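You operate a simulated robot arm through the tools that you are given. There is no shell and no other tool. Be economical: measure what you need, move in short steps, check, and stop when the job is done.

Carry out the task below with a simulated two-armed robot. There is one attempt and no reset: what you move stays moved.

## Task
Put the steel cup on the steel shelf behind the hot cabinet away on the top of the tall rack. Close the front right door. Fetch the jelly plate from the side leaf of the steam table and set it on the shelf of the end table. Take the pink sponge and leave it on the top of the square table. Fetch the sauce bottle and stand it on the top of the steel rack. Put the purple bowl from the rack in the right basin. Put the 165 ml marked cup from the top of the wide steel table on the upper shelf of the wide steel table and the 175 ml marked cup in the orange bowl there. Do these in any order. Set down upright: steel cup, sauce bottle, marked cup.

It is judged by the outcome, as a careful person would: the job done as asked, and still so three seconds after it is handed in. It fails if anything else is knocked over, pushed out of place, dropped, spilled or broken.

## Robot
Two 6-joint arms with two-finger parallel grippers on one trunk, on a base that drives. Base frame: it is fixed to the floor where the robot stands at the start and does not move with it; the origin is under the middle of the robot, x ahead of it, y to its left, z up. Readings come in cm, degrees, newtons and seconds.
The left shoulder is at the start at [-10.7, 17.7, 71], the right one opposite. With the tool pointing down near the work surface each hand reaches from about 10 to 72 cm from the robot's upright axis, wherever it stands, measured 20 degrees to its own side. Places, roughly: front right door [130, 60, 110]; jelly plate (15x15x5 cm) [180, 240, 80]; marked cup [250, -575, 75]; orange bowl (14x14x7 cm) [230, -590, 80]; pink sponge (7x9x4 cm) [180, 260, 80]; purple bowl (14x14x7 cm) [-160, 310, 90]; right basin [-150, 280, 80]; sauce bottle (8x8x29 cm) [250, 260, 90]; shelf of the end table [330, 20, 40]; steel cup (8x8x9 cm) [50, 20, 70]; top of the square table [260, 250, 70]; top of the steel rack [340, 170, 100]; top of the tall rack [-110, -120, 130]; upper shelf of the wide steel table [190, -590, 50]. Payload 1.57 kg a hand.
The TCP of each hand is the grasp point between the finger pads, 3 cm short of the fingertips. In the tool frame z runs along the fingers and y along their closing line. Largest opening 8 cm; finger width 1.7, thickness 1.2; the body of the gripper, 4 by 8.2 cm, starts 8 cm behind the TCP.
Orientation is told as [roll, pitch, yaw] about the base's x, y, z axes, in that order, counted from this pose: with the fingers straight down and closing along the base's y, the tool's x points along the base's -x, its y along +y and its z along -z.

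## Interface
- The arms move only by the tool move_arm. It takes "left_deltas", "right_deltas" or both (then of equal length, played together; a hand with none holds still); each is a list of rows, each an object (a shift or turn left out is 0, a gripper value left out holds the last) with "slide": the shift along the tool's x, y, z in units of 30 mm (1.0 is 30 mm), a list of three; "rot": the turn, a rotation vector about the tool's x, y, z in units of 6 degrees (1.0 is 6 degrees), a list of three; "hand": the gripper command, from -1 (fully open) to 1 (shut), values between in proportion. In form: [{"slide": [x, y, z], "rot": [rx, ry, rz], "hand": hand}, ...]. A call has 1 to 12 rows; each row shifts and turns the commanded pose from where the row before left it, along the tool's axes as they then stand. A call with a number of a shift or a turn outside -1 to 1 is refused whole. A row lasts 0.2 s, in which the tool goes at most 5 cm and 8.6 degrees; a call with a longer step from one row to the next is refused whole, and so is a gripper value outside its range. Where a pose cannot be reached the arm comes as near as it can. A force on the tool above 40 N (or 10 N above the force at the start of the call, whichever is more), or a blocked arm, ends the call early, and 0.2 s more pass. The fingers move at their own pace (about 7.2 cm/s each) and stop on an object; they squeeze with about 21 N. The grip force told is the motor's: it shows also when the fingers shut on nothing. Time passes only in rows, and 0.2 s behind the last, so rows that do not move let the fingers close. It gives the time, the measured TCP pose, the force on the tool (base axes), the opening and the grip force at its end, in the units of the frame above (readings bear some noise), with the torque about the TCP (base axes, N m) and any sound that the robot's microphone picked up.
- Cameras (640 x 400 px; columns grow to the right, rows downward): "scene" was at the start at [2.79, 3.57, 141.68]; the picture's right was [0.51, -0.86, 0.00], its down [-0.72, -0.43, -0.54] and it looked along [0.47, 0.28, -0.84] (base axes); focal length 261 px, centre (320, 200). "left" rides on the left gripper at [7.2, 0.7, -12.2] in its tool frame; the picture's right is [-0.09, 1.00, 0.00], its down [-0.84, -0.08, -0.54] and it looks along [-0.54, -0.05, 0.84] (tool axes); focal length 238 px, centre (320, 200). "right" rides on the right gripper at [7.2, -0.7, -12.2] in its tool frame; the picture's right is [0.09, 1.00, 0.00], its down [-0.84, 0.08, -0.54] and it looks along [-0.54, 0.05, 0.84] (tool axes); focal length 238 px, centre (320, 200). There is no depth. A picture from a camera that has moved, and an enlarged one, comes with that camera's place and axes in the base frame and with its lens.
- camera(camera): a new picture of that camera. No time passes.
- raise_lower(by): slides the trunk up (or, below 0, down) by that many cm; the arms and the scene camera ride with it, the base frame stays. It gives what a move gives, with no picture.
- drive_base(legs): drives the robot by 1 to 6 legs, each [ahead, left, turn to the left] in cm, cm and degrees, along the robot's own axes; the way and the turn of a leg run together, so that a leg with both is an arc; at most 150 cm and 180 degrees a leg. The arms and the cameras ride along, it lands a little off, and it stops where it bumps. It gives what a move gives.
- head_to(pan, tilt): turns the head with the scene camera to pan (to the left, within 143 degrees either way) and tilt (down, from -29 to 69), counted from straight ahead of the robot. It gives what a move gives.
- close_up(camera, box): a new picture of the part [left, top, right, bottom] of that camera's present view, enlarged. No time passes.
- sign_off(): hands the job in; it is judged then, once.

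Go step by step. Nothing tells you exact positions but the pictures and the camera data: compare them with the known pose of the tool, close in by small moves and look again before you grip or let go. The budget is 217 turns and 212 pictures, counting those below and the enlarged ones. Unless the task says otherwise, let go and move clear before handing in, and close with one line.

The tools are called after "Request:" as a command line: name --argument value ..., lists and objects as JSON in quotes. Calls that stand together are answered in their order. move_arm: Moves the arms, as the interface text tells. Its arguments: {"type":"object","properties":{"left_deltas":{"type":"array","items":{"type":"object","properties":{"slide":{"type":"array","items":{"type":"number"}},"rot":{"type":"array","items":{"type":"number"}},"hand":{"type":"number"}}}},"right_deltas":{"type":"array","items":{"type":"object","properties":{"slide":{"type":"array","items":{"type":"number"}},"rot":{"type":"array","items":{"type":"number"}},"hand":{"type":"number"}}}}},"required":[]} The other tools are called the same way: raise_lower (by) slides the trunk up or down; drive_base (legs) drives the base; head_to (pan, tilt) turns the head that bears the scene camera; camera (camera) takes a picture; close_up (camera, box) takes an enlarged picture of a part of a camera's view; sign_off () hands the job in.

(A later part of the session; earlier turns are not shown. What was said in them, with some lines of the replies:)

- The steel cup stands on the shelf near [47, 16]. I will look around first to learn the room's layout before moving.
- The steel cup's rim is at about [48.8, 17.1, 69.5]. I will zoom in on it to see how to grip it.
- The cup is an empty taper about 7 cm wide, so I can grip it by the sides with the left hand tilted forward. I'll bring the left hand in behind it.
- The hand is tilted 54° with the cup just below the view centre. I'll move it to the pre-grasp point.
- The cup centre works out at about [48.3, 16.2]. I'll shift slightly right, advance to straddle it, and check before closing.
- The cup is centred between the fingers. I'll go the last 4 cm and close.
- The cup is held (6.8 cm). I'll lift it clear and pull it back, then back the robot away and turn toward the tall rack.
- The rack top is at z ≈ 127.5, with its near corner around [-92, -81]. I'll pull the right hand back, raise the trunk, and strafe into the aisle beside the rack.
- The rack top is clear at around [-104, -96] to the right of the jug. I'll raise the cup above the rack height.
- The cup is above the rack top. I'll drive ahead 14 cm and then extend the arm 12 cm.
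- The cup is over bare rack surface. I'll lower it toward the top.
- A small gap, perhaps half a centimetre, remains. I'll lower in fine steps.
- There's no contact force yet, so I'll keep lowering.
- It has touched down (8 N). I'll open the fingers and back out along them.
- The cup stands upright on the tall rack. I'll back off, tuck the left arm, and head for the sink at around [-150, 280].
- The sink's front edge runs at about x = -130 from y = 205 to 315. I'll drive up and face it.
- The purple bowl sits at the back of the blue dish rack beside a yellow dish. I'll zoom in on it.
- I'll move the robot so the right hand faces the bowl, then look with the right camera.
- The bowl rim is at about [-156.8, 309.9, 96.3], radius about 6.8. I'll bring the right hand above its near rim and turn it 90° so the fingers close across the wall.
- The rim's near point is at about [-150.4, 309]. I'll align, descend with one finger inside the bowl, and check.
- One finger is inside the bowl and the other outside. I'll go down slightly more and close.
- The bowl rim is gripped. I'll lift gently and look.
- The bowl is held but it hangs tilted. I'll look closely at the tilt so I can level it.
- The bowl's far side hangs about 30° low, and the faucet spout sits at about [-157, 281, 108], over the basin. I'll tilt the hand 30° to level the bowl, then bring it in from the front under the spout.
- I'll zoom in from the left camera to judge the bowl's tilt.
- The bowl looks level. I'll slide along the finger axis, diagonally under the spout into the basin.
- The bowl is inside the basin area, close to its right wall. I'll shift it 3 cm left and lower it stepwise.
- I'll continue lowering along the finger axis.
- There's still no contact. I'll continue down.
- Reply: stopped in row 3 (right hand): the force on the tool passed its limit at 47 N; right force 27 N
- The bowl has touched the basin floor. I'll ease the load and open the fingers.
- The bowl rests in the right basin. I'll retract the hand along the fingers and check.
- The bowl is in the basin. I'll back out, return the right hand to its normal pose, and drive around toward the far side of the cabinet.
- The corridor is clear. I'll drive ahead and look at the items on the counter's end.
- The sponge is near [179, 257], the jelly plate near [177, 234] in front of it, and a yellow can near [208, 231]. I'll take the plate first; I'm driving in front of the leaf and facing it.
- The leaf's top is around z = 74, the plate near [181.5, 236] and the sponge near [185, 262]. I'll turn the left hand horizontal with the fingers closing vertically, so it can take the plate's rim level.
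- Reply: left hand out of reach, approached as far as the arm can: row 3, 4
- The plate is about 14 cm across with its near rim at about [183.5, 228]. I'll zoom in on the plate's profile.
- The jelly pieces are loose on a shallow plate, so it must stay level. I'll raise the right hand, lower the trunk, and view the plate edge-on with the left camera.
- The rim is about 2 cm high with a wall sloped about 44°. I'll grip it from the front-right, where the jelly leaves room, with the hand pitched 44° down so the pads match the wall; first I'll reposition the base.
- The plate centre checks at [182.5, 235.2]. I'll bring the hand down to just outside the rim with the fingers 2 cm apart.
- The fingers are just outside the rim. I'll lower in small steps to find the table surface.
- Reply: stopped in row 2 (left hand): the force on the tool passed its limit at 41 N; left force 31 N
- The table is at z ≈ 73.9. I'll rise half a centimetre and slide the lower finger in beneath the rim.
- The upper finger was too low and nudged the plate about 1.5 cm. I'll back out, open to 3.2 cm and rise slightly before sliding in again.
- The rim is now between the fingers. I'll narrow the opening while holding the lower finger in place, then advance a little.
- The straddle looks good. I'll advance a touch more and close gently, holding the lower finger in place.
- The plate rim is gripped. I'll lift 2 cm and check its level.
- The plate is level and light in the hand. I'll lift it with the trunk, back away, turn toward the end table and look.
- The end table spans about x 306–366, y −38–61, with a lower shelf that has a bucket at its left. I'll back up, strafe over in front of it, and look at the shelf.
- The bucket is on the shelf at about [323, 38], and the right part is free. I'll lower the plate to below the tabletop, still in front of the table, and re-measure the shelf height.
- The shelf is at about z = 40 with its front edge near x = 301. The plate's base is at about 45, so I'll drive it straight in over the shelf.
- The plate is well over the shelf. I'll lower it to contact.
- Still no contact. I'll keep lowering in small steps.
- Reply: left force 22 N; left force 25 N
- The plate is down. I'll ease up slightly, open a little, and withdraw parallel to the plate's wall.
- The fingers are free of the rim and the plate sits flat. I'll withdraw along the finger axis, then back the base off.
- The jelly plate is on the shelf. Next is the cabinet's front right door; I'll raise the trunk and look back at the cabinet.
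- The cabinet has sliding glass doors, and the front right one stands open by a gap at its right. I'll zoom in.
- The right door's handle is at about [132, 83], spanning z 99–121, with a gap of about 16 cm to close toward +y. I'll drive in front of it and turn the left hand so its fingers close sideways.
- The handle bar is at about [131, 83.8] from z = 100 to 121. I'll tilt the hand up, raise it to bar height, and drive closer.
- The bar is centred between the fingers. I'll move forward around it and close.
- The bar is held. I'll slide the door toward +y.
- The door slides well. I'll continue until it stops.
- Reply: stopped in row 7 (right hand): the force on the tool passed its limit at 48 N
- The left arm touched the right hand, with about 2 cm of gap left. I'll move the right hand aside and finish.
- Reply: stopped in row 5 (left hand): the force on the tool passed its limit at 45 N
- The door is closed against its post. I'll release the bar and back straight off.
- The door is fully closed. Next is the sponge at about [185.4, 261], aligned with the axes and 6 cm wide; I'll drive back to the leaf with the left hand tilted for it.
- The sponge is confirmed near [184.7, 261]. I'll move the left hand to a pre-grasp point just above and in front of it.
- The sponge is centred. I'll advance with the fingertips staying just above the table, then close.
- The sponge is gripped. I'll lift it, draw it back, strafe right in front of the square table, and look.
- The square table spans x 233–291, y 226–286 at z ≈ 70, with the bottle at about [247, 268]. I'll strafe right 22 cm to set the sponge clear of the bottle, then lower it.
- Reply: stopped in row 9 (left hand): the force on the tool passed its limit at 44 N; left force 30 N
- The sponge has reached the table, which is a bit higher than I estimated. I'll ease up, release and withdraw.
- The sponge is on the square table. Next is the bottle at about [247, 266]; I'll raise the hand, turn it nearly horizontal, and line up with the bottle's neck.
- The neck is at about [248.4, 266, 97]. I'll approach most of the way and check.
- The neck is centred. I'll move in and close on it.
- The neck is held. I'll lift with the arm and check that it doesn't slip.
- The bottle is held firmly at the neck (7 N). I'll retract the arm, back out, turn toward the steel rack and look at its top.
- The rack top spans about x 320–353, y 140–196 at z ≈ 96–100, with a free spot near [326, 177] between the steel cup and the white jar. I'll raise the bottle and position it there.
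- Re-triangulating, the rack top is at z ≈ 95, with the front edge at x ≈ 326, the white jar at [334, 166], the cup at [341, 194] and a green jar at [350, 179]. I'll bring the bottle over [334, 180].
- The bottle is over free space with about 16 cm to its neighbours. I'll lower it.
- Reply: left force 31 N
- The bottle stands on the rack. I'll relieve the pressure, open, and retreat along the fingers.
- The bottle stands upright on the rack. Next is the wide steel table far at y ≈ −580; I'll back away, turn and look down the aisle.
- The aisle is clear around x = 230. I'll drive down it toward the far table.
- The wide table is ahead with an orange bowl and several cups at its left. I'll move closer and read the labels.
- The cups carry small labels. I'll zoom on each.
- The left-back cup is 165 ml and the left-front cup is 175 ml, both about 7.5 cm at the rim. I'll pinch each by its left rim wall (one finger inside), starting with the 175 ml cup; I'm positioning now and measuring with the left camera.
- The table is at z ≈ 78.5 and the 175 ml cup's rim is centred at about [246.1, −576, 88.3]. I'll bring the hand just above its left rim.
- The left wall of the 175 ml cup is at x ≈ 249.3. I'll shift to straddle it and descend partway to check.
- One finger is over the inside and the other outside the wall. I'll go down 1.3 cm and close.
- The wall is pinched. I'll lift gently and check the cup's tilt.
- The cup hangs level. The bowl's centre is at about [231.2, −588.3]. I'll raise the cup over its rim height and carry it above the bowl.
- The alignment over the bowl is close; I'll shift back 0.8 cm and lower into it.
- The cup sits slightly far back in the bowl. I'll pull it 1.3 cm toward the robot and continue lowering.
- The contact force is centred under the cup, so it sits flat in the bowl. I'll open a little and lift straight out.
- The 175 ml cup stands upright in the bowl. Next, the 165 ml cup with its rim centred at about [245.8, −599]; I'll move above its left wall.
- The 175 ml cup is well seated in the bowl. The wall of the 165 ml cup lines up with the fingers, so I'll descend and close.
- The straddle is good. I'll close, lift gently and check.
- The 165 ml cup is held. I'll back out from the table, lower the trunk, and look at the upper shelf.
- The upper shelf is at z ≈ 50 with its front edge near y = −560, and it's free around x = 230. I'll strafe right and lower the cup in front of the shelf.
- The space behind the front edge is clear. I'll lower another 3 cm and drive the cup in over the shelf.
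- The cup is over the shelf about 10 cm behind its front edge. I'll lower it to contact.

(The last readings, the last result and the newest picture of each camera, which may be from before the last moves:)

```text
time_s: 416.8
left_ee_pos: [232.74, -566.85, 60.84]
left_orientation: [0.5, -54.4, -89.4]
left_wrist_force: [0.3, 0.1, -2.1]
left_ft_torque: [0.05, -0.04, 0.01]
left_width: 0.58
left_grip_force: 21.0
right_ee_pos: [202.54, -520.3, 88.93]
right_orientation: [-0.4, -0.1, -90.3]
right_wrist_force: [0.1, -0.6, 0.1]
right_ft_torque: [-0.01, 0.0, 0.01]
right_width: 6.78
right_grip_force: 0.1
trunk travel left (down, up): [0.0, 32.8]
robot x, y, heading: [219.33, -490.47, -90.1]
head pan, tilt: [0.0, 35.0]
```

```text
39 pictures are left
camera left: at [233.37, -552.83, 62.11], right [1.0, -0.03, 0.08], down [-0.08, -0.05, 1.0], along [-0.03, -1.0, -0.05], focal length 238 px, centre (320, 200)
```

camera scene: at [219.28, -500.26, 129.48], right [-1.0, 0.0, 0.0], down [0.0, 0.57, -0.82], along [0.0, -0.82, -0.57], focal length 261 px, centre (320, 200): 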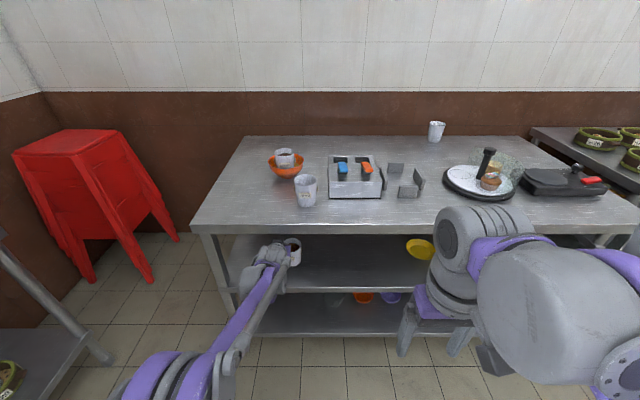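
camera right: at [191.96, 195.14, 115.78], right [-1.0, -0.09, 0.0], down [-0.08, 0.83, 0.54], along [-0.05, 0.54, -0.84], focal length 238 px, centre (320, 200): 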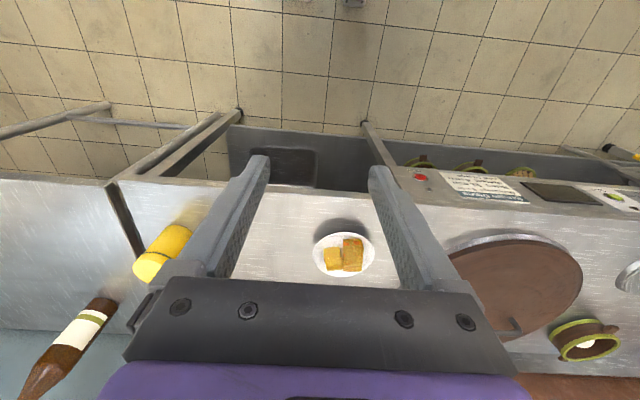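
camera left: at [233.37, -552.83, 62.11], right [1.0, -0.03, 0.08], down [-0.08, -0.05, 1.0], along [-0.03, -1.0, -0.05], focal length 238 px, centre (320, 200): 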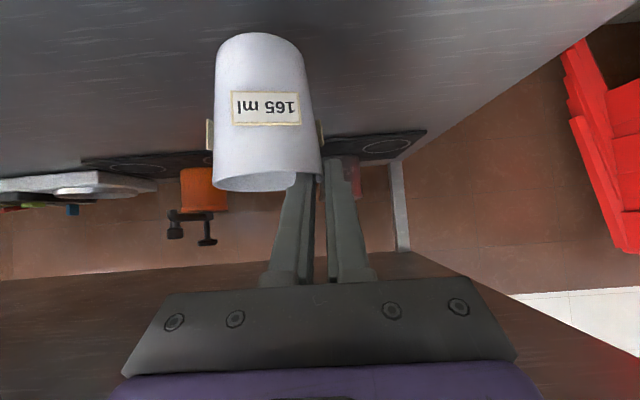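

Request:
move_arm --left_deltas '[{"slide": [0.081, 0, 0.058]}, {"slide": [0.081, 0, 0.058]}]'

Request:
move_arm --left_deltas '[{"slide": [0.054, 0, 0.039]}, {"slide": [0.054, 0, 0.039]}]'

Request:
close_up --camera "scene" --box '[230, 220, 350, 320]'

```text
time_s: 417.4
left_ee_pos: [232.91, -566.83, 60.26]
left_orientation: [0.6, -54.3, -89.3]
left_wrist_force: [0.4, -0.2, -2.3]
left_ft_torque: [0.06, -0.06, 0.02]
left_width: 0.59
left_grip_force: 21.3
right_ee_pos: [202.57, -520.22, 88.93]
right_orientation: [-0.4, -0.2, -90.3]
right_wrist_force: [-0.4, 0.2, -0.8]
right_ft_torque: [0.0, 0.03, 0.01]
right_width: 6.81
right_grip_force: 0.2
trunk travel left (down, up): [0.0, 32.8]
robot x, y, heading: [219.65, -490.82, -90.1]
head pan, tilt: [0.0, 35.0]
```

```text
time_s: 418.0
left_ee_pos: [232.89, -566.84, 60.01]
left_orientation: [0.6, -54.4, -89.4]
left_wrist_force: [-0.2, -0.8, -2.2]
left_ft_torque: [0.03, -0.1, 0.0]
left_width: 0.58
left_grip_force: 20.7
right_ee_pos: [202.54, -520.33, 88.97]
right_orientation: [-0.4, -0.2, -90.4]
right_wrist_force: [-0.2, 0.2, 0.1]
right_ft_torque: [0.0, 0.03, 0.0]
right_width: 6.8
right_grip_force: 0.0
trunk travel left (down, up): [0.0, 32.8]
robot x, y, heading: [219.17, -490.62, -90.1]
head pan, tilt: [0.0, 35.0]
```

```text
4.00 times, centred on (290, 270) of scene
camera zoom: at [219.28, -500.22, 129.49], right [-1.0, 0.0, 0.0], down [0.0, 0.57, -0.82], along [0.0, -0.82, -0.57], focal length 1044 px, centre (440, -80)
```

zoom: 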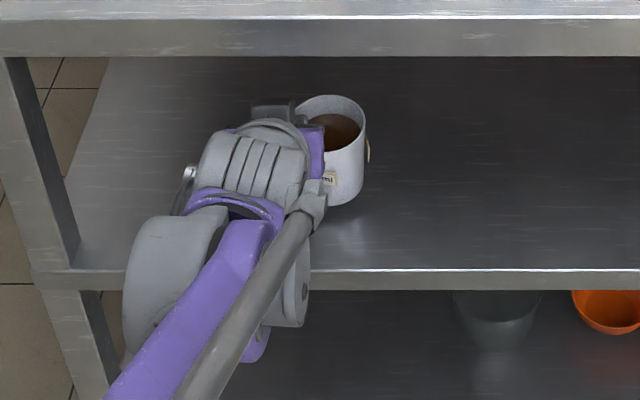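

There's still a small gap, so I'll continue down.

Request:
move_arm --left_deltas '[{"slide": [0.081, 0, 0.058]}, {"slide": [0.081, 0, 0.058]}]'

Request:
move_arm --left_deltas '[{"slide": [0.081, 0, 0.058]}, {"slide": [0.081, 0, 0.058]}]'

Request:
close_up --camera "scene" --box '[230, 220, 350, 320]'

```text
time_s: 418.6
left_ee_pos: [232.87, -566.77, 59.36]
left_orientation: [0.6, -54.4, -89.2]
left_wrist_force: [-0.2, 0.5, -2.8]
left_ft_torque: [0.03, -0.04, 0.0]
left_width: 0.57
left_grip_force: 21.1
right_ee_pos: [202.47, -520.3, 89.06]
right_orientation: [-0.4, -0.2, -90.4]
right_wrist_force: [0.3, -0.3, -0.2]
right_ft_torque: [0.01, -0.01, -0.03]
right_width: 6.79
right_grip_force: 0.1
trunk travel left (down, up): [0.0, 32.8]
robot x, y, heading: [219.54, -490.67, -90.1]
head pan, tilt: [0.0, 35.0]
```

```text
time_s: 419.2
left_ee_pos: [232.86, -566.71, 58.9]
left_orientation: [0.6, -54.4, -89.5]
left_wrist_force: [0.9, -0.1, -2.2]
left_ft_torque: [0.04, -0.07, 0.03]
left_width: 0.57
left_grip_force: 21.0
right_ee_pos: [202.58, -520.15, 88.87]
right_orientation: [-0.3, -0.2, -90.3]
right_wrist_force: [0.7, 0.5, 0.9]
right_ft_torque: [0.01, -0.02, -0.02]
right_width: 6.81
right_grip_force: 0.1
trunk travel left (down, up): [0.0, 32.8]
robot x, y, heading: [219.39, -490.62, -90.2]
head pan, tilt: [0.0, 35.0]
```

```text
4.00 times, centred on (290, 270) of scene
camera zoom: at [219.28, -500.22, 129.49], right [-1.0, 0.0, 0.0], down [0.0, 0.57, -0.82], along [0.0, -0.82, -0.57], focal length 1044 px, centre (440, -80)
```

zoom: 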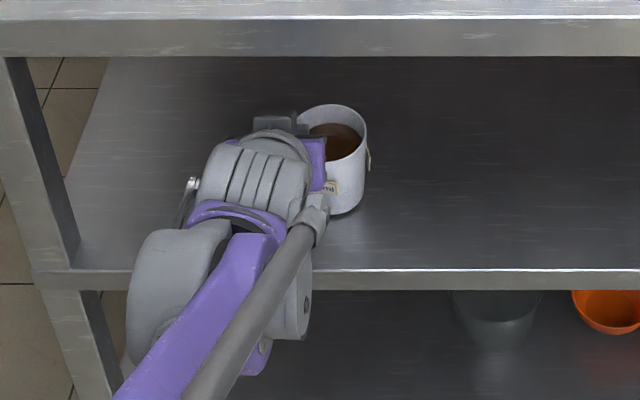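

Request:
move_arm --left_deltas '[{"slide": [0.081, 0, 0.058]}, {"slide": [0.054, 0, 0.039]}]'

Request:
move_arm --left_deltas '[{"slide": [0.054, 0, 0.039]}, {"slide": [0.054, 0, 0.039]}]'

```text
time_s: 419.8
left_ee_pos: [232.89, -566.72, 58.55]
left_orientation: [0.7, -54.6, -89.3]
left_wrist_force: [3.3, -2.6, 12.2]
left_ft_torque: [-0.16, -0.01, 0.01]
left_width: 0.56
left_grip_force: 21.5
right_ee_pos: [202.6, -520.11, 89.05]
right_orientation: [-0.4, -0.4, -90.2]
right_wrist_force: [0.2, 0.3, 0.5]
right_ft_torque: [0.0, -0.03, -0.01]
right_width: 6.8
right_grip_force: 0.1
trunk travel left (down, up): [0.0, 32.8]
robot x, y, heading: [219.51, -490.56, -89.7]
head pan, tilt: [0.0, 35.0]
```

```text
time_s: 420.6
left_ee_pos: [232.85, -566.96, 58.49]
left_orientation: [0.6, -55.0, -89.4]
left_wrist_force: [0.9, 1.4, 15.9]
left_ft_torque: [0.16, 0.13, 0.0]
left_width: 0.52
left_grip_force: 20.6
right_ee_pos: [202.63, -520.06, 89.0]
right_orientation: [-0.4, -0.3, -90.1]
right_wrist_force: [0.6, 0.7, -0.4]
right_ft_torque: [0.04, 0.02, -0.01]
right_width: 6.8
right_grip_force: 0.0
trunk travel left (down, up): [0.0, 32.8]
robot x, y, heading: [219.26, -490.31, -90.0]
head pan, tilt: [0.0, 35.0]
stopped in row 2 (left hand): the force on the tool passed its limit at 41 N (the readings are from after the stop); the commanded pose is now the measured one
```

The cup is down on the shelf. I'll ease off, open, raise the fingers straight out of the cup, and check.

Request:
move_arm --left_deltas '[{"slide": [-0.03, 0, -0.02]}, {"hand": 0.7}, {"hand": 0.45}, {"hand": 0.45}, {"slide": [-0.2, 0, -0.145]}, {"slide": [-0.3, 0, -0.215]}, {"slide": [-0.4, 0, -0.287]}, {"slide": [-0.35, 0, -0.25]}]'

Request:
camera --camera "left"

Request:
close_up --camera "scene" --box '[230, 220, 350, 320]'

```text
time_s: 422.4
left_ee_pos: [232.91, -566.81, 62.9]
left_orientation: [0.5, -54.8, -89.4]
left_wrist_force: [0.3, -0.4, 0.2]
left_ft_torque: [0.02, -0.01, 0.01]
left_width: 2.21
left_grip_force: 0.0
right_ee_pos: [202.44, -520.12, 88.97]
right_orientation: [-0.4, -0.3, -90.2]
right_wrist_force: [-0.5, -0.1, 0.3]
right_ft_torque: [0.03, -0.04, -0.01]
right_width: 6.8
right_grip_force: 0.1
trunk travel left (down, up): [0.0, 32.8]
robot x, y, heading: [219.27, -490.38, -90.3]
head pan, tilt: [0.0, 35.0]
```

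```text
36 pictures are left
camera left: at [233.4, -552.9, 64.07], right [1.0, -0.03, 0.08], down [-0.08, -0.04, 1.0], along [-0.03, -1.0, -0.04], focal length 238 px, centre (320, 200)
```

left: 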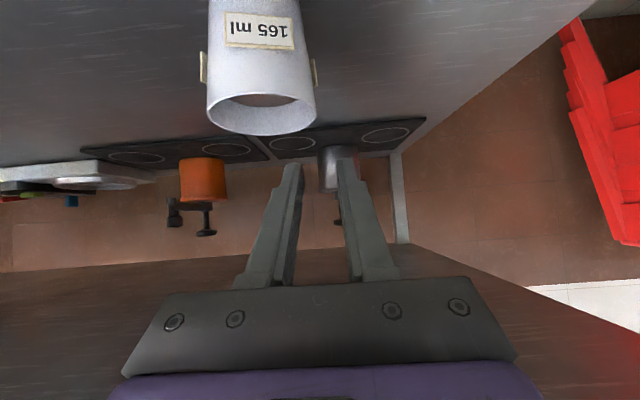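

```text
4.00 times, centred on (290, 270) of scene
camera zoom: at [219.29, -500.19, 129.49], right [-1.0, 0.0, 0.0], down [0.0, 0.57, -0.82], along [0.0, -0.82, -0.57], focal length 1044 px, centre (440, -80)
```

zoom: 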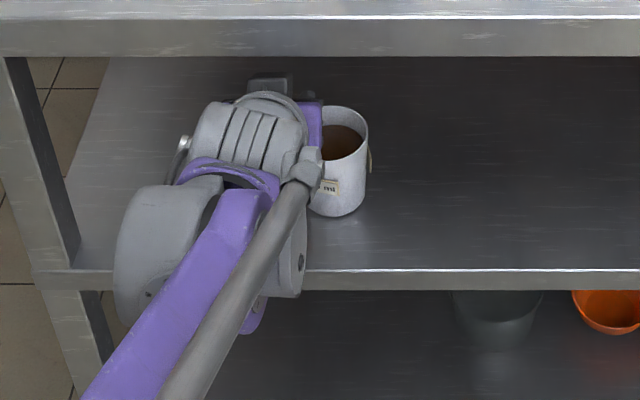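

The 165 ml cup stands upright on the shelf and the fingers are clear above it. I'll back away and take a final look.

Request:
drive_base --legs '[[-50, 0, 0]]'

Request:
camera --camera "scene"

Request:
close_up --camera "scene" --box '[240, 90, 400, 270]'

```text
time_s: 425.3
left_ee_pos: [232.82, -517.46, 63.01]
left_orientation: [0.6, -54.8, -89.4]
left_wrist_force: [-1.0, 0.0, 0.5]
left_ft_torque: [0.0, -0.03, 0.03]
left_width: 2.19
left_grip_force: 0.1
right_ee_pos: [202.56, -470.67, 89.01]
right_orientation: [-0.4, -0.2, -90.3]
right_wrist_force: [0.0, 1.0, -0.3]
right_ft_torque: [0.0, 0.0, 0.0]
right_width: 6.79
right_grip_force: 0.1
trunk travel left (down, up): [0.0, 32.8]
robot x, y, heading: [219.28, -441.2, -89.9]
head pan, tilt: [0.0, 35.0]
```

```text
34 pictures are left
camera scene: at [219.32, -450.75, 129.49], right [-1.0, 0.0, 0.0], down [0.0, 0.57, -0.82], along [0.0, -0.82, -0.57], focal length 261 px, centre (320, 200)
```

scene: 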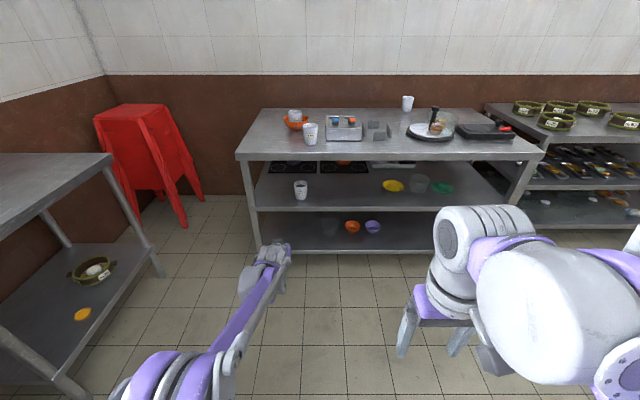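

```text
2.22 times, centred on (320, 180) of scene
camera zoom: at [219.32, -450.75, 129.49], right [-1.0, 0.0, 0.0], down [0.0, 0.57, -0.82], along [0.0, -0.82, -0.57], focal length 580 px, centre (320, 244)
```

zoom: 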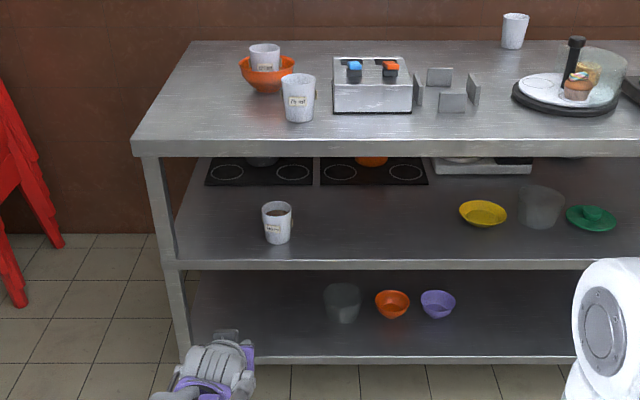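

Both cups stand upright in their places, and every other item has been delivered with the hands clear. I'm handing in now.

Request:
sign_off

```text
The job is handed in.
```

I finished all eight jobs and handed the work in; every placed item looked settled in the pictures, and the cups and bottle were upright.
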